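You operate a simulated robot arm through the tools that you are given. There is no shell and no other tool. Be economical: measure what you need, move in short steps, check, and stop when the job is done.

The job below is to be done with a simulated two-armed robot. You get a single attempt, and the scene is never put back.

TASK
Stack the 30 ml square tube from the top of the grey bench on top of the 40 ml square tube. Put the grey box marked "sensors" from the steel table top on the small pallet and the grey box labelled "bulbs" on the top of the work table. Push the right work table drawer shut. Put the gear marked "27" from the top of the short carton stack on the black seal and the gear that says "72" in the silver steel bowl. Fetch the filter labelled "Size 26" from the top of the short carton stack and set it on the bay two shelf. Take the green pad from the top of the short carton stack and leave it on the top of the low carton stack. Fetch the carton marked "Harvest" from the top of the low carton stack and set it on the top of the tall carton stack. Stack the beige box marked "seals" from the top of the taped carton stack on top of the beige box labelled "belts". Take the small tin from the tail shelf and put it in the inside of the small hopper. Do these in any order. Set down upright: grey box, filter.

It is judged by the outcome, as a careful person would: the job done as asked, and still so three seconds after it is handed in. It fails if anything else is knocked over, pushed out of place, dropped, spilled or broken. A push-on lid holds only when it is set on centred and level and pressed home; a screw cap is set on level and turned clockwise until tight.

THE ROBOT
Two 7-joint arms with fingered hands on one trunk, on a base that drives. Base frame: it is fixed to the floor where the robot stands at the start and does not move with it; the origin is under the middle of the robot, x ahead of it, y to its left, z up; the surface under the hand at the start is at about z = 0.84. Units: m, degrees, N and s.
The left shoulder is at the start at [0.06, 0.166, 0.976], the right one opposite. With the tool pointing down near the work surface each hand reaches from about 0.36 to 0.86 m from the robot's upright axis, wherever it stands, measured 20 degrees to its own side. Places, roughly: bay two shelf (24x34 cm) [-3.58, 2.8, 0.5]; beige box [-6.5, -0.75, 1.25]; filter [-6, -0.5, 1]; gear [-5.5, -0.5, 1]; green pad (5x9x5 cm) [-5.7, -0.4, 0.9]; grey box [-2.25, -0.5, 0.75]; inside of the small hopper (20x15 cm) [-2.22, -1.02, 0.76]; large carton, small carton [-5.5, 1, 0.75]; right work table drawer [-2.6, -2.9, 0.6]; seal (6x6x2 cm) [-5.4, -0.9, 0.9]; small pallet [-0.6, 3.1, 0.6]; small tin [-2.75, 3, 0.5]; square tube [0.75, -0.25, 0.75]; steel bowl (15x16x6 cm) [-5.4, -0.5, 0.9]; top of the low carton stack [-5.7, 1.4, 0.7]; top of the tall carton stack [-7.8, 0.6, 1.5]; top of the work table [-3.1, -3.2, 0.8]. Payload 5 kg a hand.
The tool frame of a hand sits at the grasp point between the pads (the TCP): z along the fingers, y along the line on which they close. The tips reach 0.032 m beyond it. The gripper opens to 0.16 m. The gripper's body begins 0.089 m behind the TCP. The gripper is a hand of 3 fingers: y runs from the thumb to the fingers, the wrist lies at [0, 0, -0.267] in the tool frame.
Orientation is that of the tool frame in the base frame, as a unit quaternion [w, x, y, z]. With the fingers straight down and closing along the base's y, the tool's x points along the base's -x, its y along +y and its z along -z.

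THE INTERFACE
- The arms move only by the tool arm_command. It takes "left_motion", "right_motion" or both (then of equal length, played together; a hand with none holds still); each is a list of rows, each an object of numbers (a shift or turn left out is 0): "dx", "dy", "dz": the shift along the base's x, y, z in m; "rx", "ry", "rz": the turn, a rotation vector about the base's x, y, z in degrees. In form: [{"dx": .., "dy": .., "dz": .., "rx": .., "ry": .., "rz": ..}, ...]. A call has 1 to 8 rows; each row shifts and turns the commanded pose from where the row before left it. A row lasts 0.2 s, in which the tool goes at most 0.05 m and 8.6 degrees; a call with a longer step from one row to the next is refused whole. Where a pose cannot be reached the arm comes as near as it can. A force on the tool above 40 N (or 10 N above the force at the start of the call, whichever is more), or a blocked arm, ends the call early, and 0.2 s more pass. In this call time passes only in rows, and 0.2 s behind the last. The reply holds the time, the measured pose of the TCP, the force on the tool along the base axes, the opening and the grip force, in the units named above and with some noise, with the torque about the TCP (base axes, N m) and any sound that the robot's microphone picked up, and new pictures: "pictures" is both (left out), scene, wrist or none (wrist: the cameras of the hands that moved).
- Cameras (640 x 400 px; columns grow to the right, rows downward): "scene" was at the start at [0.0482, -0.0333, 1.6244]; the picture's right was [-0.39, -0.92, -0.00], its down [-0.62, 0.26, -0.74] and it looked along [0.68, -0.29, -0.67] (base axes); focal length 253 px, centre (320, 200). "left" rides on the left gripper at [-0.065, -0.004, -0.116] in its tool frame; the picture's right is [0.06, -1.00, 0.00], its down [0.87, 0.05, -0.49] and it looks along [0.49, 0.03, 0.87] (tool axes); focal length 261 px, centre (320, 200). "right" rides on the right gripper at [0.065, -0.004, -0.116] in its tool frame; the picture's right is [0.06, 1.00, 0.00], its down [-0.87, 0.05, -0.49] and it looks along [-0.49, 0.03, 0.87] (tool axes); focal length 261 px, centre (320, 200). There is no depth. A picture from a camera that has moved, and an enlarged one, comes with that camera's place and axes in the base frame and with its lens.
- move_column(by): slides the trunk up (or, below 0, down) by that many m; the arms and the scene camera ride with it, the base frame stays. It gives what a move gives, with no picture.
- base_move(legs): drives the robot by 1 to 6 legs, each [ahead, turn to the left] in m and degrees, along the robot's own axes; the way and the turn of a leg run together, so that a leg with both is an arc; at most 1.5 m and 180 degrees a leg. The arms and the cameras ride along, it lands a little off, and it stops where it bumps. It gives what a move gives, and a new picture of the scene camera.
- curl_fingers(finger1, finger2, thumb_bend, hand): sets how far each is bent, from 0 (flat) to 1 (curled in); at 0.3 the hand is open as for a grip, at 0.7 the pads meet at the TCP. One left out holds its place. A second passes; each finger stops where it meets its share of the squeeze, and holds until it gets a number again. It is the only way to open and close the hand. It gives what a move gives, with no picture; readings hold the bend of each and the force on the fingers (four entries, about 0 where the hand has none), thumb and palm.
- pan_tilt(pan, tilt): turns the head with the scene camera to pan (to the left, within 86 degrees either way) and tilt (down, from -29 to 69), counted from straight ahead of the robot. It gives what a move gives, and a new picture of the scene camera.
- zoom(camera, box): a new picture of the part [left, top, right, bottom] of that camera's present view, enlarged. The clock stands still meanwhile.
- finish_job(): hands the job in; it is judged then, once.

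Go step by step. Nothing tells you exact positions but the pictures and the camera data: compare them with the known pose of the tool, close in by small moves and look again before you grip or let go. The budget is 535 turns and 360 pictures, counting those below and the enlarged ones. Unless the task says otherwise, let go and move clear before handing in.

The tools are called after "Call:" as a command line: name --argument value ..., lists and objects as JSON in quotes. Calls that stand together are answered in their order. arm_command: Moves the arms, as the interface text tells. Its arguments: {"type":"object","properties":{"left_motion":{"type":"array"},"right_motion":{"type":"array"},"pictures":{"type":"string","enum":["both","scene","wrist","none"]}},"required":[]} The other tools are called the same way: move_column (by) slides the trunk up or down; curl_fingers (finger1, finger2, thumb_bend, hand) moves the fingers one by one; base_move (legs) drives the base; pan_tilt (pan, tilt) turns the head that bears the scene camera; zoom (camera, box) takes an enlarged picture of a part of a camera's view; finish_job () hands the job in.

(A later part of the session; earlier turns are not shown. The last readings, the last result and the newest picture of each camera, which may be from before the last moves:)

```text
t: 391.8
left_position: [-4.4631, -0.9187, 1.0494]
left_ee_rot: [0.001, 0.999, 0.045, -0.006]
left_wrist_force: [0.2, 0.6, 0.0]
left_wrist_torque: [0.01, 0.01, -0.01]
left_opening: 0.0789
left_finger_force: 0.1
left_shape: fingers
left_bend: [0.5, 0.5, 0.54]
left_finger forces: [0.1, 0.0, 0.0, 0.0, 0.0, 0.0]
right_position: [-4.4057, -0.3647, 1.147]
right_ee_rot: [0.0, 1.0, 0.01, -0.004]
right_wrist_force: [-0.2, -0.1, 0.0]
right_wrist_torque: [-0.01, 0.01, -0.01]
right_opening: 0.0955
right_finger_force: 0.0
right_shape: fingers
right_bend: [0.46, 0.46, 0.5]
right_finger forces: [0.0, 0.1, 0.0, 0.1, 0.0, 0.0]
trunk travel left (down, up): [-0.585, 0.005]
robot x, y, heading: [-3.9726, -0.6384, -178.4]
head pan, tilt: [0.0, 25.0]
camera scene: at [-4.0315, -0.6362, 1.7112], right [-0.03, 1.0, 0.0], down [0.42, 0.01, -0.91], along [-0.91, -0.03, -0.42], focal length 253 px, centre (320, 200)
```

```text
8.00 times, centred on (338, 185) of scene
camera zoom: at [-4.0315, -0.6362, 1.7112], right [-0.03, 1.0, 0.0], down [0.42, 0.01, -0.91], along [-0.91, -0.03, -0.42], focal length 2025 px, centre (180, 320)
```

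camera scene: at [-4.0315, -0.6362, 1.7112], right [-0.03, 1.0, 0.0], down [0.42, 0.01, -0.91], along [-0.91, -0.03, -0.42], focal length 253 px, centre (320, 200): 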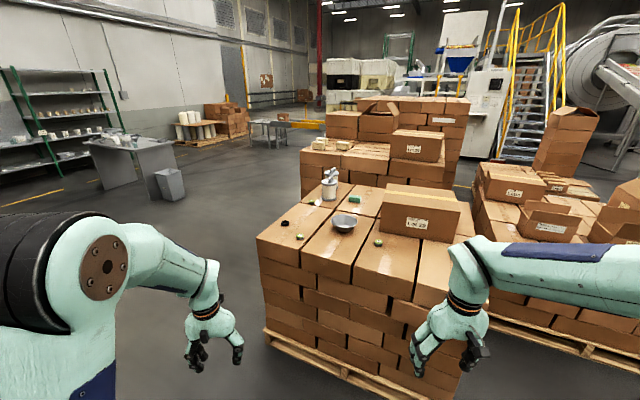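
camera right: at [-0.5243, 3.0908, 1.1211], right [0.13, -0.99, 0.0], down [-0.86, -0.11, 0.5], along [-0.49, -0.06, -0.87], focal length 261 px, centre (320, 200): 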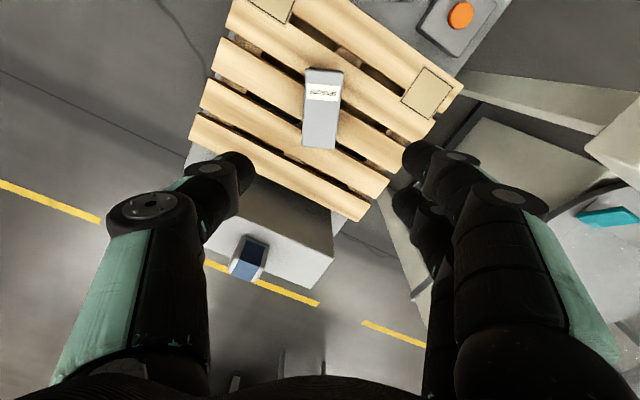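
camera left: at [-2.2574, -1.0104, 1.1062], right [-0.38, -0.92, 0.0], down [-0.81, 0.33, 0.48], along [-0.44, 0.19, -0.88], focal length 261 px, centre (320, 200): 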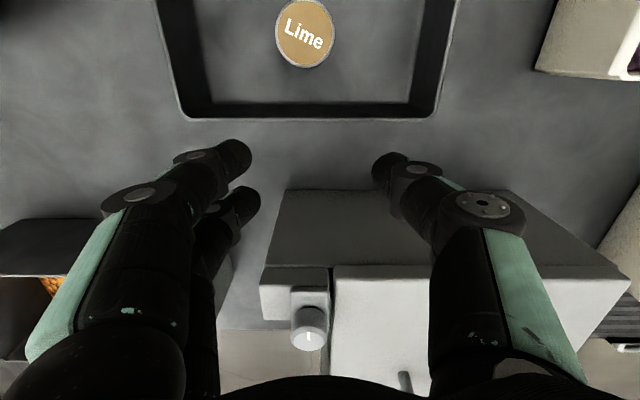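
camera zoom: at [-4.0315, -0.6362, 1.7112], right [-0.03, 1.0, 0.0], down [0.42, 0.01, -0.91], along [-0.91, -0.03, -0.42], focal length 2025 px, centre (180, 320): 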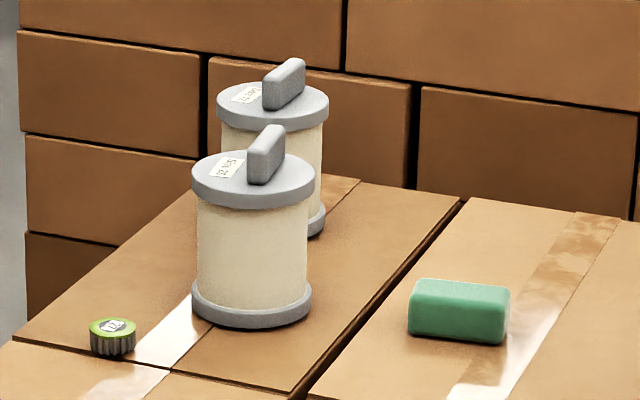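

Gears: 57 (front), 72 (right front); the third by the filters is likely 27. First take 72 to the bowl from the east side.

Call:
base_move --legs '[[0, 9], [0.74, 0], [0, -32.5]]'

Call:
pan_tilt --pan 0 --tilt 45

```text
t: 398.1
left_position: [-5.2622, -0.8288, 1.0497]
left_ee_rot: [0.001, 0.987, -0.161, -0.007]
left_wrist_force: [0.0, 0.7, 0.8]
left_wrist_torque: [-0.01, 0.02, 0.01]
left_opening: 0.0784
left_finger_force: 0.0
left_shape: fingers
left_bend: [0.5, 0.5, 0.54]
left_finger forces: [0.0, 0.1, 0.1, 0.0, 0.0, 0.0]
right_position: [-4.9877, -0.3453, 1.1478]
right_ee_rot: [-0.001, 0.98, -0.197, -0.003]
right_wrist_force: [0.0, 0.0, -0.5]
right_wrist_torque: [0.02, 0.0, 0.0]
right_opening: 0.0952
right_finger_force: 0.0
right_shape: fingers
right_bend: [0.46, 0.46, 0.5]
right_finger forces: [0.0, 0.0, 0.0, 0.0, 0.0, 0.0]
trunk travel left (down, up): [-0.585, 0.005]
robot x, y, heading: [-4.6998, -0.761, 157.7]
head pan, tilt: [0.0, 25.0]
camera scene: at [-4.7541, -0.7436, 1.7113], right [0.38, 0.93, 0.0], down [0.39, -0.16, -0.91], along [-0.84, 0.34, -0.42], focal length 253 px, centre (320, 200)
```

scene: 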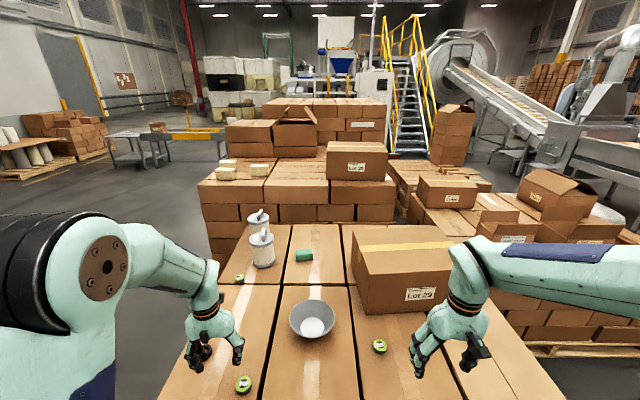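

```text
t: 398.9
left_position: [-5.262, -0.8295, 1.0479]
left_ee_rot: [0.0, 0.987, -0.161, -0.006]
left_wrist_force: [-0.6, 0.4, -0.4]
left_wrist_torque: [-0.01, 0.03, 0.04]
left_opening: 0.0788
left_finger_force: 0.1
left_shape: fingers
left_bend: [0.5, 0.5, 0.54]
left_finger forces: [0.0, 0.1, 0.0, 0.1, 0.0, 0.1]
right_position: [-4.9872, -0.3461, 1.1475]
right_ee_rot: [-0.001, 0.98, -0.197, -0.003]
right_wrist_force: [0.1, -1.1, 0.4]
right_wrist_torque: [0.0, -0.02, -0.03]
right_opening: 0.0954
right_finger_force: 0.1
right_shape: fingers
right_bend: [0.46, 0.46, 0.5]
right_finger forces: [0.0, 0.0, 0.0, 0.0, 0.0, 0.1]
trunk travel left (down, up): [-0.585, 0.005]
robot x, y, heading: [-4.698, -0.7684, 157.7]
head pan, tilt: [0.0, 45.0]
camera scene: at [-4.7444, -0.748, 1.6808], right [0.38, 0.93, 0.0], down [0.65, -0.27, -0.71], along [-0.66, 0.27, -0.71], focal length 253 px, centre (320, 200)
```

scene: 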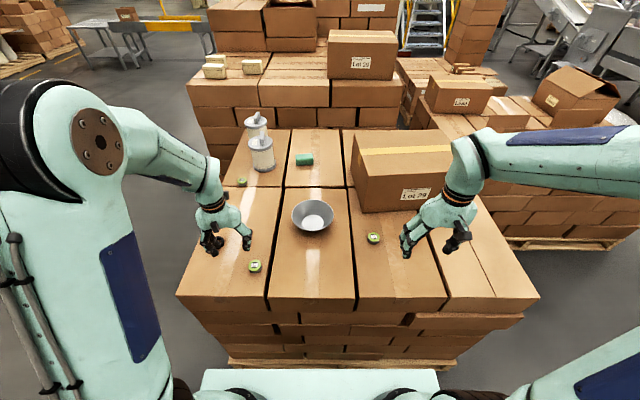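

Call:
arm_command --right_motion '[{"dx": -0.04, "dy": -0.005, "dz": -0.02}, {"dx": -0.04, "dy": -0.005, "dz": -0.02}, {"dx": -0.04, "dy": -0.005, "dz": -0.02}, {"dx": -0.04, "dy": 0.0, "dz": -0.02}]' --pictures "wrist"

```text
t: 399.9
left_position: [-5.2643, -0.8282, 1.0487]
left_ee_rot: [0.0, 0.987, -0.161, -0.006]
left_wrist_force: [0.4, 0.6, 0.1]
left_wrist_torque: [0.0, -0.02, 0.02]
left_opening: 0.0786
left_finger_force: 0.1
left_shape: fingers
left_bend: [0.5, 0.5, 0.54]
left_finger forces: [0.0, 0.1, 0.0, 0.0, 0.0, 0.0]
right_position: [-5.15, -0.361, 1.0653]
right_ee_rot: [-0.001, 0.98, -0.197, -0.003]
right_wrist_force: [-0.2, -0.4, 0.3]
right_wrist_torque: [0.01, -0.02, 0.0]
right_opening: 0.0953
right_finger_force: 0.0
right_shape: fingers
right_bend: [0.46, 0.46, 0.5]
right_finger forces: [0.0, 0.1, 0.0, 0.1, 0.0, 0.0]
trunk travel left (down, up): [-0.585, 0.005]
robot x, y, heading: [-4.6946, -0.7649, 157.9]
head pan, tilt: [0.0, 45.0]
camera right: at [-5.0879, -0.3826, 1.1807], right [-0.33, -0.94, 0.0], down [-0.82, 0.28, 0.5], along [-0.47, 0.16, -0.87], focal length 261 px, centre (320, 200)
```

right: 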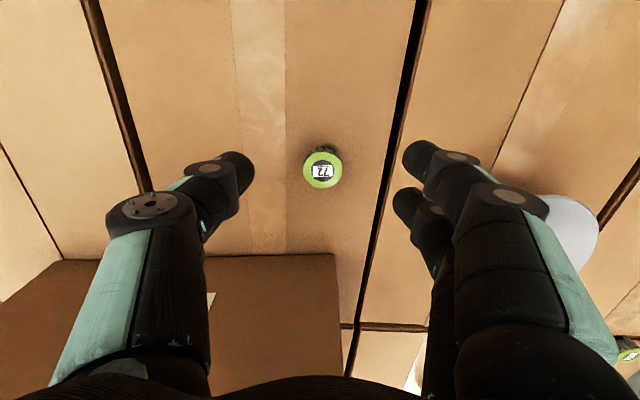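

Call:
arm_command --right_motion '[{"dx": -0.022, "dy": 0.007, "dz": -0.03}, {"dx": -0.022, "dy": 0.007, "dz": -0.04}, {"dz": -0.025}]' --pictures "wrist"

```text
t: 400.7
left_position: [-5.2633, -0.8271, 1.05]
left_ee_rot: [0.0, 0.987, -0.163, -0.007]
left_wrist_force: [-0.2, -0.5, 0.7]
left_wrist_torque: [-0.02, -0.04, 0.02]
left_opening: 0.0786
left_finger_force: 0.1
left_shape: fingers
left_bend: [0.5, 0.5, 0.54]
left_finger forces: [0.1, 0.0, 0.1, 0.0, 0.0, 0.0]
right_position: [-5.1905, -0.3465, 0.971]
right_ee_rot: [0.0, 0.98, -0.197, -0.003]
right_wrist_force: [-0.1, 0.1, 0.0]
right_wrist_torque: [0.0, -0.02, 0.0]
right_opening: 0.0953
right_finger_force: 0.1
right_shape: fingers
right_bend: [0.46, 0.46, 0.5]
right_finger forces: [0.0, 0.1, 0.1, 0.1, 0.0, 0.0]
trunk travel left (down, up): [-0.585, 0.005]
robot x, y, heading: [-4.697, -0.7688, 157.7]
head pan, tilt: [0.0, 45.0]
camera right: at [-5.1281, -0.3682, 1.0861], right [-0.33, -0.94, 0.0], down [-0.82, 0.28, 0.5], along [-0.47, 0.16, -0.87], focal length 261 px, centre (320, 200)
```

right: 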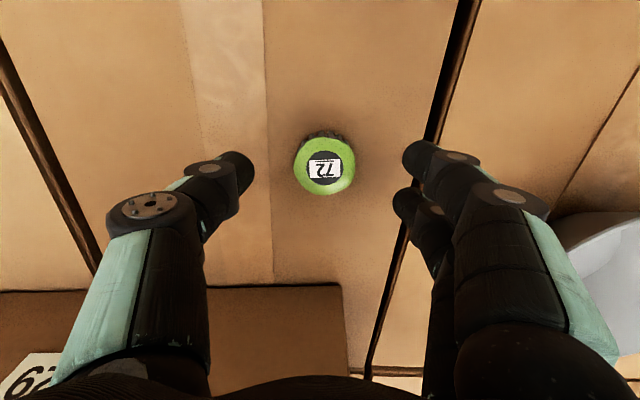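

Call:
arm_command --right_motion '[{"dx": -0.001, "dy": -0.003, "dz": -0.025}, {"dz": -0.012}]' --pictures "wrist"

```text
t: 401.3
left_position: [-5.2625, -0.8291, 1.0514]
left_ee_rot: [0.0, 0.987, -0.162, -0.006]
left_wrist_force: [0.2, -0.2, 0.2]
left_wrist_torque: [0.0, -0.03, -0.01]
left_opening: 0.0788
left_finger_force: 0.1
left_shape: fingers
left_bend: [0.5, 0.5, 0.54]
left_finger forces: [0.0, 0.0, 0.1, 0.0, 0.0, 0.1]
right_position: [-5.1936, -0.3515, 0.9392]
right_ee_rot: [-0.001, 0.981, -0.196, -0.007]
right_wrist_force: [3.4, -2.3, 42.3]
right_wrist_torque: [1.29, -1.08, -0.07]
right_opening: 0.0966
right_finger_force: 21.9
right_shape: fingers
right_bend: [0.46, 0.46, 0.51]
right_finger forces: [7.4, 0.1, 0.1, 0.0, 35.2, 0.0]
trunk travel left (down, up): [-0.585, 0.005]
robot x, y, heading: [-4.6976, -0.7687, 157.7]
head pan, tilt: [0.0, 45.0]
camera right: at [-5.1297, -0.3737, 1.0543], right [-0.33, -0.94, 0.0], down [-0.82, 0.28, 0.5], along [-0.48, 0.17, -0.86], focal length 261 px, centre (320, 200)
```

right: 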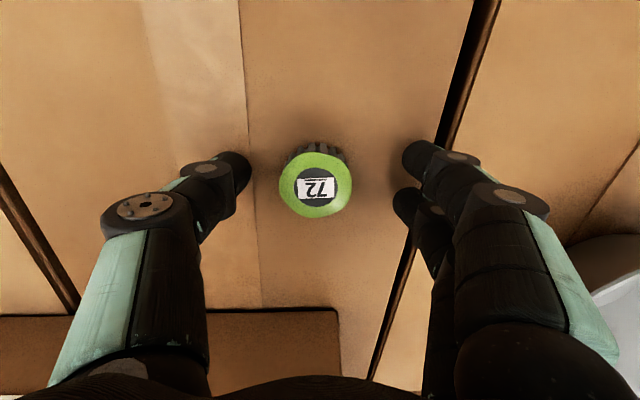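

Fingertips touched the carton top; I'll lift a few mm and close.

Call:
arm_command --right_motion '[{"dz": 0.007}]' --pictures "none"

Call:
curl_fingers --hand "right" --finger1 0.7 --finger2 0.7 --thumb_bend 0.7

Call:
arm_command --right_motion '[{"dz": 0.01}, {"dz": 0.03}, {"dz": 0.04}, {"dz": 0.04}]' --pictures "wrist"

```text
t: 401.7
left_position: [-5.2636, -0.8286, 1.0492]
left_ee_rot: [0.0, 0.987, -0.161, -0.007]
left_wrist_force: [0.1, -0.1, -0.5]
left_wrist_torque: [0.03, 0.0, 0.0]
left_opening: 0.0784
left_finger_force: 0.1
left_shape: fingers
left_bend: [0.5, 0.5, 0.54]
left_finger forces: [0.1, 0.0, 0.0, 0.0, 0.0, 0.0]
right_position: [-5.1922, -0.3496, 0.9407]
right_ee_rot: [-0.001, 0.981, -0.196, -0.003]
right_wrist_force: [-4.3, 0.2, 11.3]
right_wrist_torque: [0.62, -0.18, 0.2]
right_opening: 0.0956
right_finger_force: 5.7
right_shape: fingers
right_bend: [0.46, 0.46, 0.5]
right_finger forces: [0.0, 0.0, 0.0, 0.0, 11.8, 0.1]
trunk travel left (down, up): [-0.585, 0.005]
robot x, y, heading: [-4.6972, -0.7672, 157.9]
head pan, tilt: [0.0, 45.0]
```

```text
t: 402.7
left_position: [-5.264, -0.8284, 1.0481]
left_ee_rot: [0.001, 0.987, -0.162, -0.007]
left_wrist_force: [0.2, 0.1, -0.2]
left_wrist_torque: [0.0, -0.03, 0.0]
left_opening: 0.0786
left_finger_force: 0.1
left_shape: fingers
left_bend: [0.5, 0.5, 0.54]
left_finger forces: [0.0, 0.0, 0.1, 0.0, 0.0, 0.0]
right_position: [-5.1928, -0.3483, 0.9403]
right_ee_rot: [-0.001, 0.98, -0.197, -0.002]
right_wrist_force: [0.6, -0.1, -0.7]
right_wrist_torque: [-0.01, 0.01, 0.0]
right_opening: 0.0366
right_finger_force: 14.4
right_shape: fingers
right_bend: [0.64, 0.61, 0.66]
right_finger forces: [6.0, 8.6, 0.1, 0.0, 14.1, 0.1]
trunk travel left (down, up): [-0.585, 0.005]
robot x, y, heading: [-4.6991, -0.7661, 157.9]
head pan, tilt: [0.0, 45.0]
```

```text
t: 403.7
left_position: [-5.2622, -0.8277, 1.0492]
left_ee_rot: [0.0, 0.987, -0.161, -0.006]
left_wrist_force: [-0.1, -0.3, 0.4]
left_wrist_torque: [0.0, 0.01, -0.04]
left_opening: 0.0783
left_finger_force: 0.0
left_shape: fingers
left_bend: [0.5, 0.5, 0.54]
left_finger forces: [0.1, 0.0, 0.0, 0.0, 0.0, 0.0]
right_position: [-5.1929, -0.3505, 1.0622]
right_ee_rot: [-0.001, 0.98, -0.197, -0.003]
right_wrist_force: [0.4, 0.0, -0.6]
right_wrist_torque: [0.03, 0.0, 0.01]
right_opening: 0.0362
right_finger_force: 13.5
right_shape: fingers
right_bend: [0.64, 0.61, 0.66]
right_finger forces: [5.9, 8.6, 0.0, 0.0, 14.0, 0.0]
trunk travel left (down, up): [-0.585, 0.005]
robot x, y, heading: [-4.7001, -0.7664, 157.9]
head pan, tilt: [0.0, 45.0]
camera right: at [-5.1294, -0.3719, 1.1765], right [-0.33, -0.94, 0.0], down [-0.82, 0.28, 0.5], along [-0.47, 0.16, -0.87], focal length 261 px, centre (320, 200)
```

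right: 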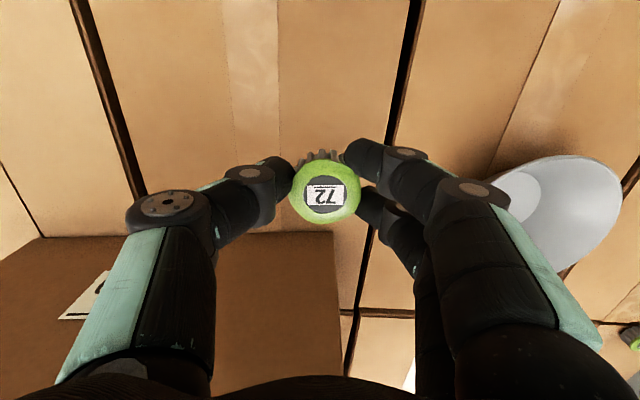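

Call:
arm_command --right_motion '[{"dx": -0.0334, "dy": -0.035}, {"dx": -0.0334, "dy": -0.035}, {"dx": -0.0334, "dy": -0.035}, {"dx": -0.0334, "dy": -0.035}, {"dx": -0.0334, "dy": -0.0355}]' --pictures "both"

```text
t: 404.9
left_position: [-5.2631, -0.8284, 1.0483]
left_ee_rot: [0.0, 0.987, -0.161, -0.005]
left_wrist_force: [-0.9, 0.2, 0.3]
left_wrist_torque: [0.04, -0.03, -0.01]
left_opening: 0.0787
left_finger_force: 0.1
left_shape: fingers
left_bend: [0.5, 0.5, 0.54]
left_finger forces: [0.1, 0.0, 0.1, 0.1, 0.1, 0.0]
right_position: [-5.3587, -0.5252, 1.0612]
right_ee_rot: [-0.001, 0.98, -0.197, -0.002]
right_wrist_force: [-1.4, 0.1, -1.4]
right_wrist_torque: [0.03, -0.05, -0.04]
right_opening: 0.0362
right_finger_force: 13.7
right_shape: fingers
right_bend: [0.64, 0.61, 0.66]
right_finger forces: [5.6, 8.6, 0.0, 0.0, 13.7, 0.0]
trunk travel left (down, up): [-0.585, 0.005]
robot x, y, heading: [-4.7001, -0.7655, 158.0]
head pan, tilt: [0.0, 45.0]
camera scene: at [-4.7461, -0.7497, 1.6807], right [0.38, 0.93, 0.0], down [0.66, -0.27, -0.71], along [-0.65, 0.27, -0.71], focal length 253 px, centre (320, 200)
camera right: at [-5.2955, -0.5472, 1.1762], right [-0.33, -0.94, 0.0], down [-0.82, 0.28, 0.5], along [-0.47, 0.16, -0.87], focal length 261 px, centre (320, 200)
```

scene: 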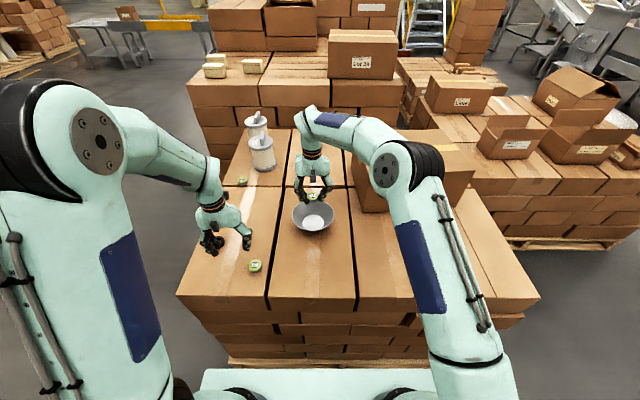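
right: 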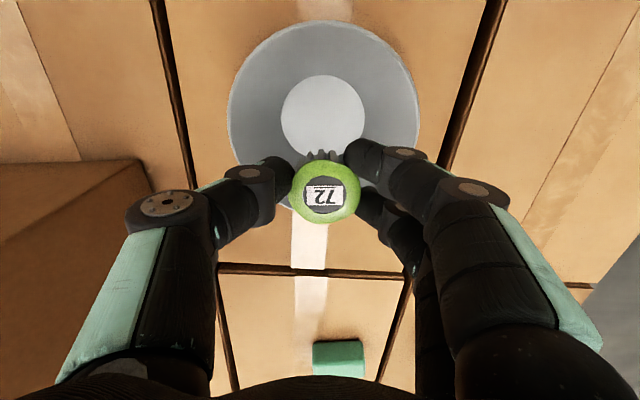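

Call:
arm_command --right_motion '[{"dx": 0.013, "dy": -0.005, "dz": -0.02}, {"dz": -0.035}, {"dz": -0.03}, {"dz": -0.012}]' --pictures "wrist"

```text
t: 405.9
left_position: [-5.2626, -0.8262, 1.0489]
left_ee_rot: [0.001, 0.987, -0.161, -0.006]
left_wrist_force: [0.2, 0.3, 0.7]
left_wrist_torque: [0.03, -0.02, -0.02]
left_opening: 0.0788
left_finger_force: 0.0
left_shape: fingers
left_bend: [0.5, 0.5, 0.54]
left_finger forces: [0.1, 0.1, 0.1, 0.0, 0.1, 0.0]
right_position: [-5.3465, -0.5301, 0.9655]
right_ee_rot: [-0.001, 0.98, -0.197, -0.003]
right_wrist_force: [-0.2, 0.2, -0.9]
right_wrist_torque: [-0.06, -0.02, -0.01]
right_opening: 0.036
right_finger_force: 14.4
right_shape: fingers
right_bend: [0.64, 0.61, 0.66]
right_finger forces: [5.6, 8.8, 0.1, 0.0, 13.8, 0.0]
trunk travel left (down, up): [-0.585, 0.005]
robot x, y, heading: [-4.6988, -0.767, 157.8]
head pan, tilt: [0.0, 45.0]
camera right: at [-5.2825, -0.552, 1.0808], right [-0.33, -0.94, 0.0], down [-0.82, 0.28, 0.5], along [-0.47, 0.16, -0.87], focal length 261 px, centre (320, 200)
```

right: 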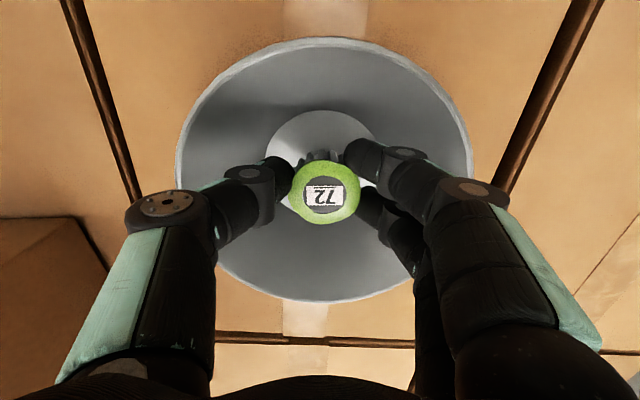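

Call:
arm_command --right_motion '[{"dz": -0.007}, {"dz": -0.005}]' --pictures "none"

Call:
curl_fingers --hand "right" --finger1 0.57 --finger2 0.57 --thumb_bend 0.57

Call:
arm_command --right_motion '[{"dz": 0.03}, {"dz": 0.04}, {"dz": 0.04}, {"dz": 0.04}, {"dz": 0.04}]' --pictures "wrist"

```text
t: 406.5
left_position: [-5.2625, -0.8274, 1.0498]
left_ee_rot: [0.0, 0.987, -0.161, -0.007]
left_wrist_force: [0.5, 0.5, 0.3]
left_wrist_torque: [-0.04, 0.04, 0.01]
left_opening: 0.0786
left_finger_force: 0.1
left_shape: fingers
left_bend: [0.5, 0.5, 0.54]
left_finger forces: [0.0, 0.0, 0.0, 0.1, 0.0, 0.1]
right_position: [-5.3456, -0.5307, 0.9533]
right_ee_rot: [-0.001, 0.981, -0.196, -0.003]
right_wrist_force: [-0.1, -0.5, -1.8]
right_wrist_torque: [0.04, -0.02, 0.01]
right_opening: 0.0362
right_finger_force: 13.8
right_shape: fingers
right_bend: [0.64, 0.61, 0.66]
right_finger forces: [5.6, 8.7, 0.0, 0.0, 13.8, 0.0]
trunk travel left (down, up): [-0.585, 0.005]
robot x, y, heading: [-4.6953, -0.7672, 157.9]
head pan, tilt: [0.0, 45.0]
```

```text
t: 407.5
left_position: [-5.2626, -0.8289, 1.0485]
left_ee_rot: [0.002, 0.987, -0.162, -0.007]
left_wrist_force: [-0.5, 0.2, 0.8]
left_wrist_torque: [0.02, 0.02, 0.03]
left_opening: 0.0785
left_finger_force: 0.1
left_shape: fingers
left_bend: [0.5, 0.5, 0.54]
left_finger forces: [0.0, 0.0, 0.0, 0.0, 0.0, 0.0]
right_position: [-5.3482, -0.53, 0.9545]
right_ee_rot: [-0.001, 0.981, -0.196, -0.004]
right_wrist_force: [-1.5, 0.3, 6.4]
right_wrist_torque: [-0.08, 0.08, 0.05]
right_opening: 0.0577
right_finger_force: 4.3
right_shape: fingers
right_bend: [0.57, 0.57, 0.57]
right_finger forces: [1.6, 1.9, 0.0, 0.0, 4.7, 0.1]
trunk travel left (down, up): [-0.585, 0.005]
robot x, y, heading: [-4.698, -0.7719, 157.9]
head pan, tilt: [0.0, 45.0]
```

```text
t: 408.7
left_position: [-5.2623, -0.8288, 1.0501]
left_ee_rot: [0.0, 0.987, -0.162, -0.006]
left_wrist_force: [-0.9, -0.1, -0.1]
left_wrist_torque: [0.03, 0.01, 0.01]
left_opening: 0.0785
left_finger_force: 0.1
left_shape: fingers
left_bend: [0.5, 0.5, 0.54]
left_finger forces: [0.1, 0.1, 0.0, 0.0, 0.1, 0.0]
right_position: [-5.3466, -0.53, 1.1433]
right_ee_rot: [0.0, 0.98, -0.197, -0.003]
right_wrist_force: [0.0, -0.3, 0.0]
right_wrist_torque: [-0.01, 0.02, -0.04]
right_opening: 0.0623
right_finger_force: 0.1
right_shape: fingers
right_bend: [0.56, 0.56, 0.56]
right_finger forces: [0.0, 0.0, 0.0, 0.0, 0.0, 0.1]
trunk travel left (down, up): [-0.585, 0.005]
robot x, y, heading: [-4.7, -0.7683, 158.0]
head pan, tilt: [0.0, 45.0]
camera right: at [-5.2832, -0.5515, 1.2584], right [-0.33, -0.94, 0.0], down [-0.82, 0.28, 0.5], along [-0.47, 0.16, -0.87], focal length 261 px, centre (320, 200)
```

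right: 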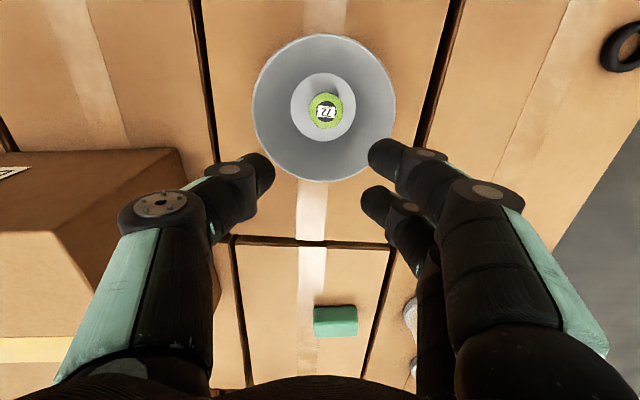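

Gear 72 is in the bowl. Now I go round to the south side for gear 27, the filter and the pad.

Call:
arm_command --right_motion '[{"dx": 0.044, "dy": -0.015}, {"dx": 0.044, "dy": -0.015}, {"dx": 0.044, "dy": -0.01}, {"dx": 0.042, "dy": 0.025}, {"dx": 0.04, "dy": 0.03}, {"dx": 0.04, "dy": 0.03}, {"dx": 0.04, "dy": 0.03}, {"dx": 0.03, "dy": 0.04}]' --pictures "none"

Call:
base_move --legs '[[-0.15, 0], [0, 100], [1.0, 0], [0, -81.5], [1.25, 0], [0, -109]]'

Call:
base_move --legs '[[0.42, 0]]'

```text
t: 410.5
left_position: [-5.2635, -0.8269, 1.0494]
left_ee_rot: [0.001, 0.987, -0.163, -0.006]
left_wrist_force: [-0.1, 0.3, 0.7]
left_wrist_torque: [0.01, 0.02, 0.0]
left_opening: 0.0786
left_finger_force: 0.1
left_shape: fingers
left_bend: [0.5, 0.5, 0.54]
left_finger forces: [0.0, 0.0, 0.0, 0.0, 0.0, 0.0]
right_position: [-5.0214, -0.4144, 1.145]
right_ee_rot: [0.0, 0.98, -0.197, -0.004]
right_wrist_force: [0.5, 0.7, 0.4]
right_wrist_torque: [-0.05, 0.01, -0.01]
right_opening: 0.0628
right_finger_force: 0.1
right_shape: fingers
right_bend: [0.56, 0.56, 0.56]
right_finger forces: [0.0, 0.0, 0.1, 0.1, 0.0, 0.1]
trunk travel left (down, up): [-0.585, 0.005]
robot x, y, heading: [-4.7, -0.7721, 157.5]
head pan, tilt: [0.0, 45.0]
```

```text
t: 435.1
left_position: [-6.087, -1.1935, 1.0495]
left_ee_rot: [0.005, -0.597, 0.802, 0.004]
left_wrist_force: [0.6, 0.4, 0.8]
left_wrist_torque: [0.04, 0.06, 0.02]
left_opening: 0.0784
left_finger_force: 0.0
left_shape: fingers
left_bend: [0.5, 0.5, 0.54]
left_finger forces: [0.0, 0.0, 0.0, 0.0, 0.0, 0.0]
right_position: [-5.6656, -1.4188, 1.1437]
right_ee_rot: [0.002, -0.569, 0.822, 0.002]
right_wrist_force: [0.1, -0.2, -0.1]
right_wrist_torque: [0.0, 0.0, -0.02]
right_opening: 0.0627
right_finger_force: 0.0
right_shape: fingers
right_bend: [0.56, 0.56, 0.56]
right_finger forces: [0.0, 0.0, 0.0, 0.0, 0.0, 0.0]
trunk travel left (down, up): [-0.585, 0.005]
robot x, y, heading: [-6.0064, -1.7549, 69.7]
head pan, tilt: [0.0, 45.0]
camera scene: at [-5.986, -1.7073, 1.6807], right [0.94, -0.34, 0.0], down [-0.24, -0.66, -0.71], along [0.24, 0.66, -0.71], focal length 253 px, centre (320, 200)
```

scene: 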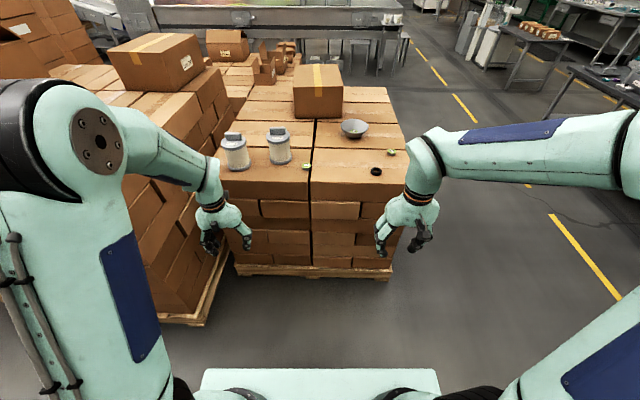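

```text
t: 437.7
left_position: [-5.9434, -0.8068, 1.049]
left_ee_rot: [0.003, -0.596, 0.803, 0.004]
left_wrist_force: [-0.3, 0.8, -0.3]
left_wrist_torque: [-0.02, 0.02, -0.03]
left_opening: 0.0787
left_finger_force: 0.1
left_shape: fingers
left_bend: [0.5, 0.5, 0.54]
left_finger forces: [0.0, 0.0, 0.1, 0.1, 0.1, 0.0]
right_position: [-5.5224, -1.0336, 1.1425]
right_ee_rot: [0.002, -0.568, 0.823, 0.002]
right_wrist_force: [0.5, -0.3, 0.8]
right_wrist_torque: [-0.02, 0.01, -0.01]
right_opening: 0.0625
right_finger_force: 0.1
right_shape: fingers
right_bend: [0.56, 0.56, 0.56]
right_finger forces: [0.0, 0.1, 0.1, 0.0, 0.1, 0.1]
trunk travel left (down, up): [-0.585, 0.005]
robot x, y, heading: [-5.8638, -1.3689, 70.0]
head pan, tilt: [0.0, 45.0]
camera scene: at [-5.8437, -1.3209, 1.6807], right [0.94, -0.35, 0.0], down [-0.25, -0.66, -0.71], along [0.25, 0.66, -0.71], focal length 253 px, centre (320, 200)
```

scene: 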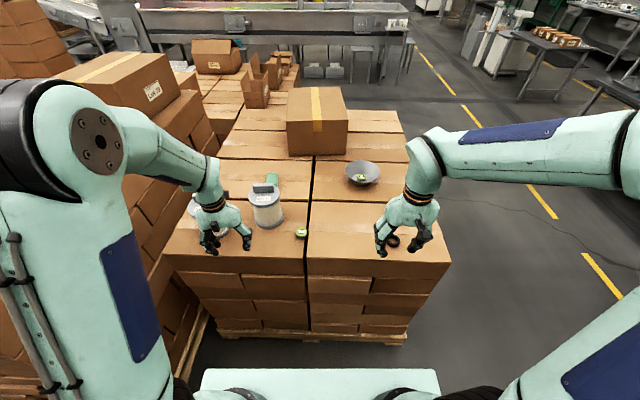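

Call:
zoom --camera "scene" --box '[180, 165, 330, 260]'

Call:
zoom --camera "scene" --box '[285, 222, 317, 242]'

```text
4.21 times, centred on (255, 212) of scene
camera zoom: at [-5.8437, -1.3209, 1.6807], right [0.94, -0.35, 0.0], down [-0.25, -0.66, -0.71], along [0.25, 0.66, -0.71], focal length 1066 px, centre (594, 147)
```

zoom: 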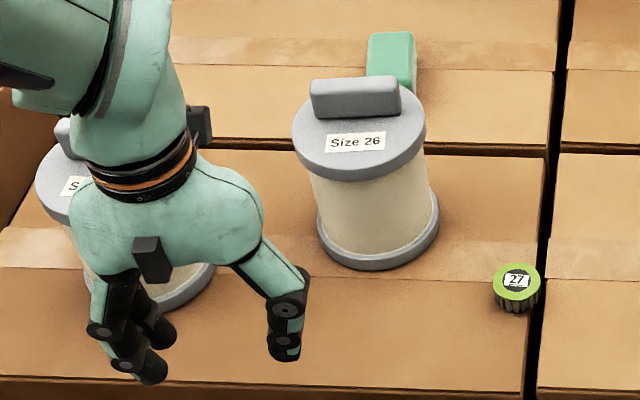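

```text
16.00 times, centred on (301, 232) of scene
camera zoom: at [-5.8437, -1.3209, 1.6807], right [0.94, -0.35, 0.0], down [-0.25, -0.66, -0.71], along [0.25, 0.66, -0.71], focal length 4050 px, centre (624, -312)
```

zoom: 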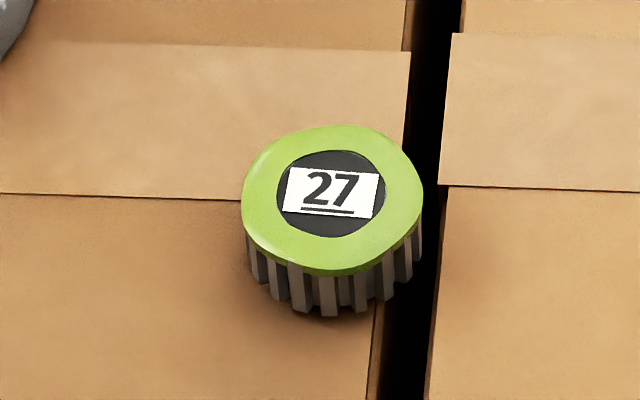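

Gear 27 and the Size 26 filter are confirmed. I'll draw the left hand clear of the filters and bring the right hand to the gear.

Call:
arm_command --left_motion '[{"dz": 0.04}, {"dz": 0.03, "dx": -0.012, "dy": -0.03}, {"dx": -0.015, "dy": -0.04}, {"dx": -0.015, "dy": -0.04}, {}, {}, {}]' --right_motion '[{"dx": -0.0284, "dy": 0.0337, "dz": -0.01}, {"dx": -0.0284, "dy": 0.0337, "dz": -0.01}, {"dx": -0.0284, "dy": 0.0337, "dz": -0.01}, {"dx": -0.0284, "dy": 0.0337, "dz": -0.01}, {"dx": -0.0284, "dy": 0.0337, "dz": -0.01}, {"dx": -0.0284, "dy": 0.0337, "dz": -0.01}, {"dx": -0.0284, "dy": 0.0337, "dz": -0.01}]' --pictures "none"

Call:
curl_fingers --hand "right" --finger1 0.5 --finger2 0.5 --thumb_bend 0.5

Call:
zoom --camera "right" --box '[0, 0, 640, 400]'

```text
t: 439.3
left_position: [-5.9878, -0.9162, 1.1197]
left_ee_rot: [0.003, -0.597, 0.802, 0.004]
left_wrist_force: [-0.2, 0.4, -0.3]
left_wrist_torque: [-0.01, 0.0, 0.02]
left_opening: 0.0786
left_finger_force: 0.1
left_shape: fingers
left_bend: [0.5, 0.5, 0.54]
left_finger forces: [0.0, 0.1, 0.0, 0.1, 0.1, 0.0]
right_position: [-5.7213, -0.7979, 1.0714]
right_ee_rot: [0.002, -0.566, 0.824, 0.001]
right_wrist_force: [1.0, 0.8, -0.5]
right_wrist_torque: [-0.02, -0.02, 0.01]
right_opening: 0.0628
right_finger_force: 0.1
right_shape: fingers
right_bend: [0.56, 0.56, 0.56]
right_finger forces: [0.0, 0.1, 0.1, 0.0, 0.0, 0.0]
trunk travel left (down, up): [-0.585, 0.005]
robot x, y, heading: [-5.8631, -1.371, 69.5]
head pan, tilt: [0.0, 45.0]
```

```text
t: 440.3
left_position: [-5.9863, -0.9173, 1.1205]
left_ee_rot: [0.004, -0.596, 0.803, 0.004]
left_wrist_force: [0.5, -0.3, 0.6]
left_wrist_torque: [0.02, -0.05, 0.0]
left_opening: 0.0785
left_finger_force: 0.0
left_shape: fingers
left_bend: [0.5, 0.5, 0.54]
left_finger forces: [0.0, 0.1, 0.0, 0.1, 0.0, 0.0]
right_position: [-5.7205, -0.8012, 1.073]
right_ee_rot: [0.003, -0.568, 0.823, 0.001]
right_wrist_force: [0.1, -0.4, -0.6]
right_wrist_torque: [0.01, 0.03, -0.01]
right_opening: 0.0865
right_finger_force: 0.1
right_shape: fingers
right_bend: [0.5, 0.5, 0.5]
right_finger forces: [0.1, 0.0, 0.0, 0.0, 0.0, 0.1]
trunk travel left (down, up): [-0.585, 0.005]
robot x, y, heading: [-5.8655, -1.371, 69.6]
head pan, tilt: [0.0, 45.0]
```

```text
1.00 times, centred on (320, 200) of right (not enlarged: the box is as wide or as high as the picture)
camera zoom: at [-5.7391, -0.8632, 1.1882], right [-0.96, 0.3, 0.0], down [0.26, 0.83, 0.5], along [0.15, 0.47, -0.87], focal length 261 px, centre (320, 200)
```

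zoom: 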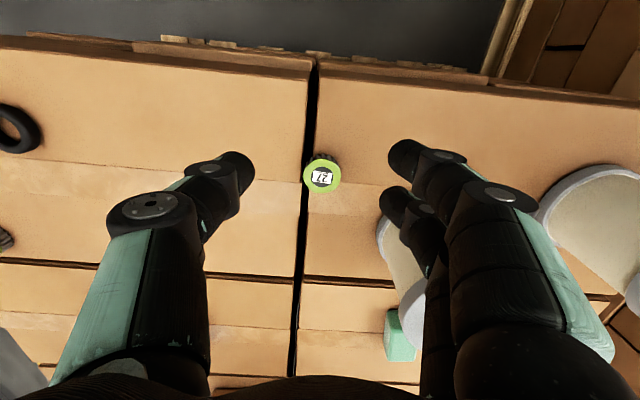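

Call:
arm_command --right_motion '[{"rz": 8}, {"rz": 8}, {"rz": 8, "dx": 0.005, "dy": 0.016}, {"rz": 8, "dx": 0.005, "dy": 0.016}, {"rz": 8, "dx": 0.005, "dy": 0.016}, {"dz": -0.04}, {"dz": -0.03}]' --pictures "wrist"

```text
t: 441.9
left_position: [-5.986, -0.9168, 1.1204]
left_ee_rot: [0.004, -0.597, 0.802, 0.004]
left_wrist_force: [0.9, 0.2, 0.1]
left_wrist_torque: [-0.04, 0.0, 0.03]
left_opening: 0.0784
left_finger_force: 0.0
left_shape: fingers
left_bend: [0.5, 0.5, 0.54]
left_finger forces: [0.0, 0.0, 0.1, 0.0, 0.0, 0.0]
right_position: [-5.7057, -0.7483, 1.0033]
right_ee_rot: [-0.002, 0.815, -0.579, -0.003]
right_wrist_force: [-0.4, 0.3, -0.5]
right_wrist_torque: [-0.01, 0.01, 0.02]
right_opening: 0.0869
right_finger_force: 0.0
right_shape: fingers
right_bend: [0.5, 0.5, 0.5]
right_finger forces: [0.0, 0.1, 0.0, 0.0, 0.1, 0.0]
trunk travel left (down, up): [-0.585, 0.005]
robot x, y, heading: [-5.8611, -1.3702, 70.0]
head pan, tilt: [0.0, 45.0]
camera right: at [-5.6797, -0.8091, 1.1185], right [-0.92, -0.39, 0.0], down [-0.34, 0.8, 0.5], along [-0.19, 0.46, -0.87], focal length 261 px, centre (320, 200)
```

right: 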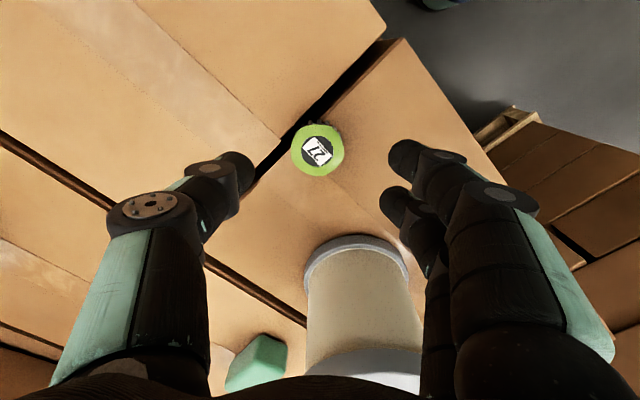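

Call:
arm_command --right_motion '[{"dz": -0.03, "dx": 0.002, "dy": 0.002}, {"dz": -0.02}, {"dz": -0.008}]' --pictures "wrist"

```text
t: 442.7
left_position: [-5.9858, -0.9183, 1.1188]
left_ee_rot: [0.004, -0.597, 0.802, 0.004]
left_wrist_force: [0.6, 0.6, 1.2]
left_wrist_torque: [-0.02, 0.01, -0.02]
left_opening: 0.0786
left_finger_force: 0.1
left_shape: fingers
left_bend: [0.5, 0.5, 0.54]
left_finger forces: [0.0, 0.0, 0.0, 0.0, 0.0, 0.0]
right_position: [-5.7053, -0.7471, 0.944]
right_ee_rot: [-0.002, 0.815, -0.579, -0.002]
right_wrist_force: [-0.2, -0.8, 0.0]
right_wrist_torque: [-0.01, 0.02, 0.0]
right_opening: 0.0868
right_finger_force: 0.1
right_shape: fingers
right_bend: [0.5, 0.5, 0.5]
right_finger forces: [0.0, 0.0, 0.0, 0.0, 0.1, 0.0]
trunk travel left (down, up): [-0.585, 0.005]
robot x, y, heading: [-5.8626, -1.3702, 69.7]
head pan, tilt: [0.0, 45.0]
camera right: at [-5.6783, -0.8093, 1.0589], right [-0.92, -0.39, 0.0], down [-0.34, 0.8, 0.5], along [-0.19, 0.46, -0.87], focal length 261 px, centre (320, 200)
```

right: 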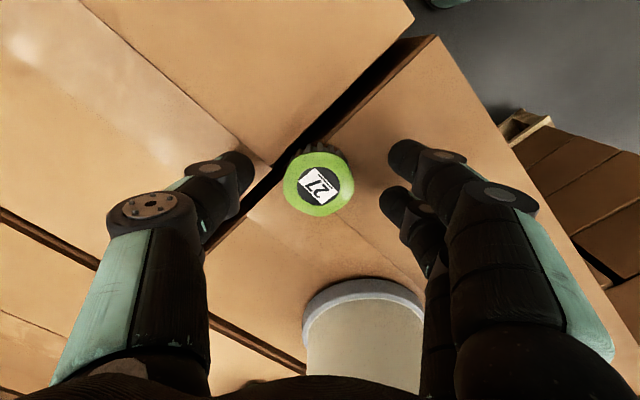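

Call:
arm_command --right_motion '[{"dz": 0.003}]' --pictures "none"

Call:
curl_fingers --hand "right" --finger1 0.7 --finger2 0.7 --thumb_bend 0.7

Call:
arm_command --right_motion '[{"dz": 0.01}, {"dz": 0.03}, {"dz": 0.04}, {"dx": 0.02, "dy": -0.03, "dz": 0.01}]' --pictures "both"

```text
t: 443.1
left_position: [-5.9861, -0.9175, 1.12]
left_ee_rot: [0.004, -0.596, 0.803, 0.005]
left_wrist_force: [0.9, 0.1, -0.4]
left_wrist_torque: [-0.01, 0.01, -0.03]
left_opening: 0.0785
left_finger_force: 0.1
left_shape: fingers
left_bend: [0.5, 0.5, 0.54]
left_finger forces: [0.1, 0.0, 0.0, 0.1, 0.0, 0.0]
right_position: [-5.7043, -0.7482, 0.9487]
right_ee_rot: [-0.001, 0.815, -0.58, -0.002]
right_wrist_force: [-1.3, -0.8, -0.3]
right_wrist_torque: [-0.03, 0.0, -0.02]
right_opening: 0.0866
right_finger_force: 0.1
right_shape: fingers
right_bend: [0.5, 0.5, 0.5]
right_finger forces: [0.1, 0.0, 0.1, 0.0, 0.0, 0.0]
trunk travel left (down, up): [-0.585, 0.005]
robot x, y, heading: [-5.8671, -1.373, 69.7]
head pan, tilt: [0.0, 45.0]
```

```text
t: 444.1
left_position: [-5.9854, -0.9184, 1.1204]
left_ee_rot: [0.005, -0.597, 0.802, 0.005]
left_wrist_force: [0.4, 0.0, 1.0]
left_wrist_torque: [-0.01, 0.0, 0.06]
left_opening: 0.0785
left_finger_force: 0.1
left_shape: fingers
left_bend: [0.5, 0.5, 0.54]
left_finger forces: [0.0, 0.1, 0.0, 0.0, 0.0, 0.0]
right_position: [-5.705, -0.7492, 0.9483]
right_ee_rot: [-0.002, 0.815, -0.579, -0.002]
right_wrist_force: [0.2, -0.8, 0.7]
right_wrist_torque: [-0.02, 0.03, 0.01]
right_opening: 0.0375
right_finger_force: 13.6
right_shape: fingers
right_bend: [0.64, 0.61, 0.65]
right_finger forces: [5.4, 8.2, 0.1, 0.1, 14.1, 0.0]
trunk travel left (down, up): [-0.585, 0.005]
robot x, y, heading: [-5.8635, -1.3691, 69.8]
head pan, tilt: [0.0, 45.0]
```

```text
t: 445.1
left_position: [-5.9839, -0.9185, 1.1199]
left_ee_rot: [0.004, -0.596, 0.803, 0.005]
left_wrist_force: [-0.2, 0.0, 0.5]
left_wrist_torque: [0.04, 0.05, -0.03]
left_opening: 0.0786
left_finger_force: 0.0
left_shape: fingers
left_bend: [0.5, 0.5, 0.54]
left_finger forces: [0.1, 0.0, 0.0, 0.0, 0.0, 0.0]
right_position: [-5.6845, -0.7796, 1.0416]
right_ee_rot: [-0.002, 0.815, -0.579, -0.002]
right_wrist_force: [0.3, 0.0, -0.7]
right_wrist_torque: [0.04, -0.01, -0.01]
right_opening: 0.0375
right_finger_force: 14.1
right_shape: fingers
right_bend: [0.64, 0.61, 0.65]
right_finger forces: [5.5, 8.4, 0.0, 0.0, 13.9, 0.1]
trunk travel left (down, up): [-0.585, 0.005]
robot x, y, heading: [-5.8629, -1.371, 69.8]
head pan, tilt: [0.0, 45.0]
camera scene: at [-5.8429, -1.3235, 1.6807], right [0.94, -0.35, 0.0], down [-0.25, -0.66, -0.71], along [0.25, 0.66, -0.71], focal length 253 px, centre (320, 200)
camera right: at [-5.6581, -0.8415, 1.1562], right [-0.92, -0.39, 0.0], down [-0.34, 0.8, 0.5], along [-0.19, 0.46, -0.87], focal length 261 px, centre (320, 200)
```

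scene: 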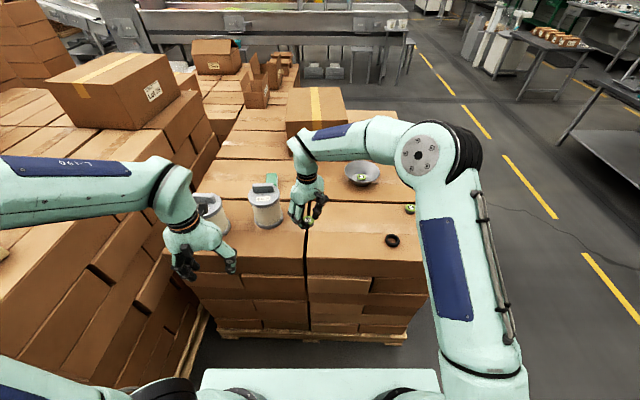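
right: 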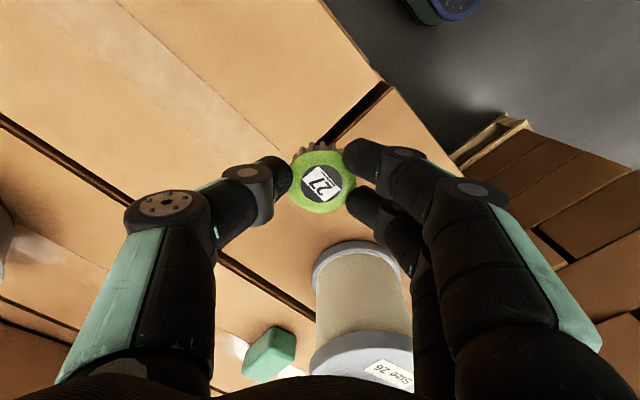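

Call:
arm_command --right_motion '[{"dx": 0.041, "dy": -0.017, "rz": -6}, {"dx": 0.041, "dy": -0.017, "rz": -6}, {"dx": 0.041, "dy": -0.017, "rz": -6}, {"dx": 0.041, "dy": -0.017, "rz": -6}, {"dx": 0.041, "dy": -0.017, "rz": -6}, {"dx": 0.041, "dy": -0.017, "rz": -6}, {"dx": 0.04, "dy": -0.017, "rz": -4}]' --pictures "wrist"

```text
t: 446.7
left_position: [-5.9842, -0.9179, 1.1209]
left_ee_rot: [0.004, -0.596, 0.803, 0.005]
left_wrist_force: [-0.6, -0.4, -0.2]
left_wrist_torque: [-0.01, -0.01, -0.02]
left_opening: 0.0786
left_finger_force: 0.0
left_shape: fingers
left_bend: [0.5, 0.5, 0.54]
left_finger forces: [0.0, 0.0, 0.0, 0.1, 0.1, 0.0]
right_position: [-5.3982, -0.8979, 1.04]
right_ee_rot: [0.002, -0.567, 0.824, 0.002]
right_wrist_force: [0.1, -0.3, -0.9]
right_wrist_torque: [0.01, 0.01, 0.0]
right_opening: 0.0371
right_finger_force: 13.6
right_shape: fingers
right_bend: [0.64, 0.61, 0.65]
right_finger forces: [5.2, 8.3, 0.0, 0.0, 13.7, 0.1]
trunk travel left (down, up): [-0.585, 0.005]
robot x, y, heading: [-5.8616, -1.3704, 69.4]
head pan, tilt: [0.0, 45.0]
camera right: at [-5.4168, -0.9618, 1.1544], right [-0.95, 0.3, 0.0], down [0.26, 0.83, 0.5], along [0.15, 0.47, -0.87], focal length 261 px, centre (320, 200)
```

right: 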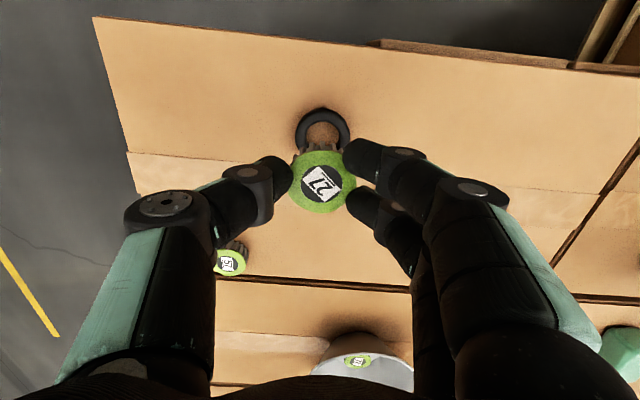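

Call:
arm_command --right_motion '[{"dz": -0.035}, {"dz": -0.022}]' --pictures "wrist"

Call:
zoom --camera "scene" --box '[350, 190, 440, 260]'

```text
t: 447.3
left_position: [-5.9866, -0.9167, 1.1197]
left_ee_rot: [0.005, -0.596, 0.803, 0.004]
left_wrist_force: [0.1, -0.3, -0.3]
left_wrist_torque: [-0.04, -0.03, 0.01]
left_opening: 0.0785
left_finger_force: 0.1
left_shape: fingers
left_bend: [0.5, 0.5, 0.54]
left_finger forces: [0.1, 0.1, 0.0, 0.1, 0.0, 0.1]
right_position: [-5.3982, -0.8973, 0.983]
right_ee_rot: [0.003, -0.568, 0.823, 0.002]
right_wrist_force: [0.0, 0.1, -1.9]
right_wrist_torque: [0.02, -0.04, 0.0]
right_opening: 0.0371
right_finger_force: 13.5
right_shape: fingers
right_bend: [0.64, 0.61, 0.65]
right_finger forces: [5.1, 8.3, 0.1, 0.0, 13.7, 0.0]
trunk travel left (down, up): [-0.585, 0.005]
robot x, y, heading: [-5.864, -1.3724, 69.7]
head pan, tilt: [0.0, 45.0]
camera right: at [-5.4177, -0.9607, 1.0976], right [-0.96, 0.3, 0.0], down [0.26, 0.83, 0.5], along [0.15, 0.47, -0.87], focal length 261 px, centre (320, 200)
```

right: 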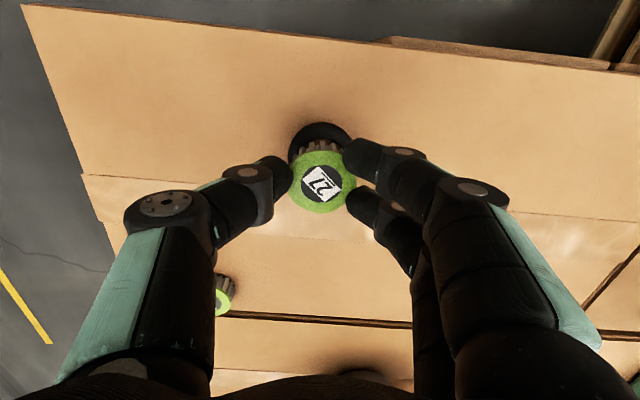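

```text
5.71 times, centred on (395, 225) of scene
camera zoom: at [-5.8446, -1.3217, 1.6808], right [0.94, -0.35, 0.0], down [-0.25, -0.66, -0.71], along [0.25, 0.66, -0.71], focal length 1446 px, centre (-109, 57)
```

zoom: 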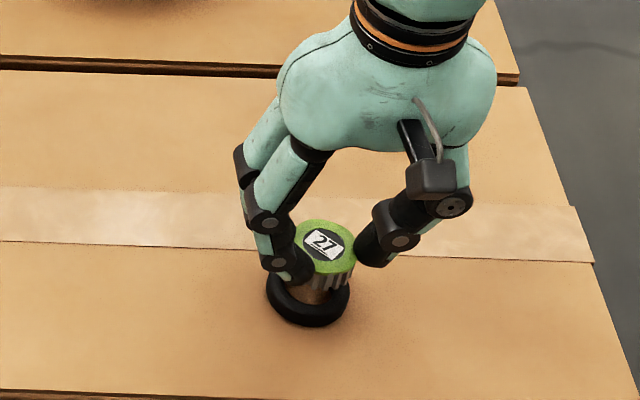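

Call:
arm_command --right_motion '[{"dz": -0.006}, {"dz": -0.004}, {"dz": -0.003}, {"dz": -0.003}]' --pictures "none"

```text
t: 448.3
left_position: [-5.9864, -0.9181, 1.1201]
left_ee_rot: [0.004, -0.596, 0.803, 0.004]
left_wrist_force: [0.3, 0.0, -0.2]
left_wrist_torque: [0.01, 0.0, 0.03]
left_opening: 0.0786
left_finger_force: 0.0
left_shape: fingers
left_bend: [0.5, 0.5, 0.54]
left_finger forces: [0.0, 0.0, 0.0, 0.0, 0.0, 0.1]
right_position: [-5.3976, -0.8973, 0.9669]
right_ee_rot: [0.002, -0.568, 0.823, 0.001]
right_wrist_force: [-0.5, -0.4, -1.0]
right_wrist_torque: [-0.01, -0.02, 0.0]
right_opening: 0.0371
right_finger_force: 13.6
right_shape: fingers
right_bend: [0.64, 0.61, 0.65]
right_finger forces: [5.1, 8.3, 0.0, 0.0, 13.8, 0.1]
trunk travel left (down, up): [-0.585, 0.005]
robot x, y, heading: [-5.8612, -1.3691, 69.8]
head pan, tilt: [0.0, 45.0]
```

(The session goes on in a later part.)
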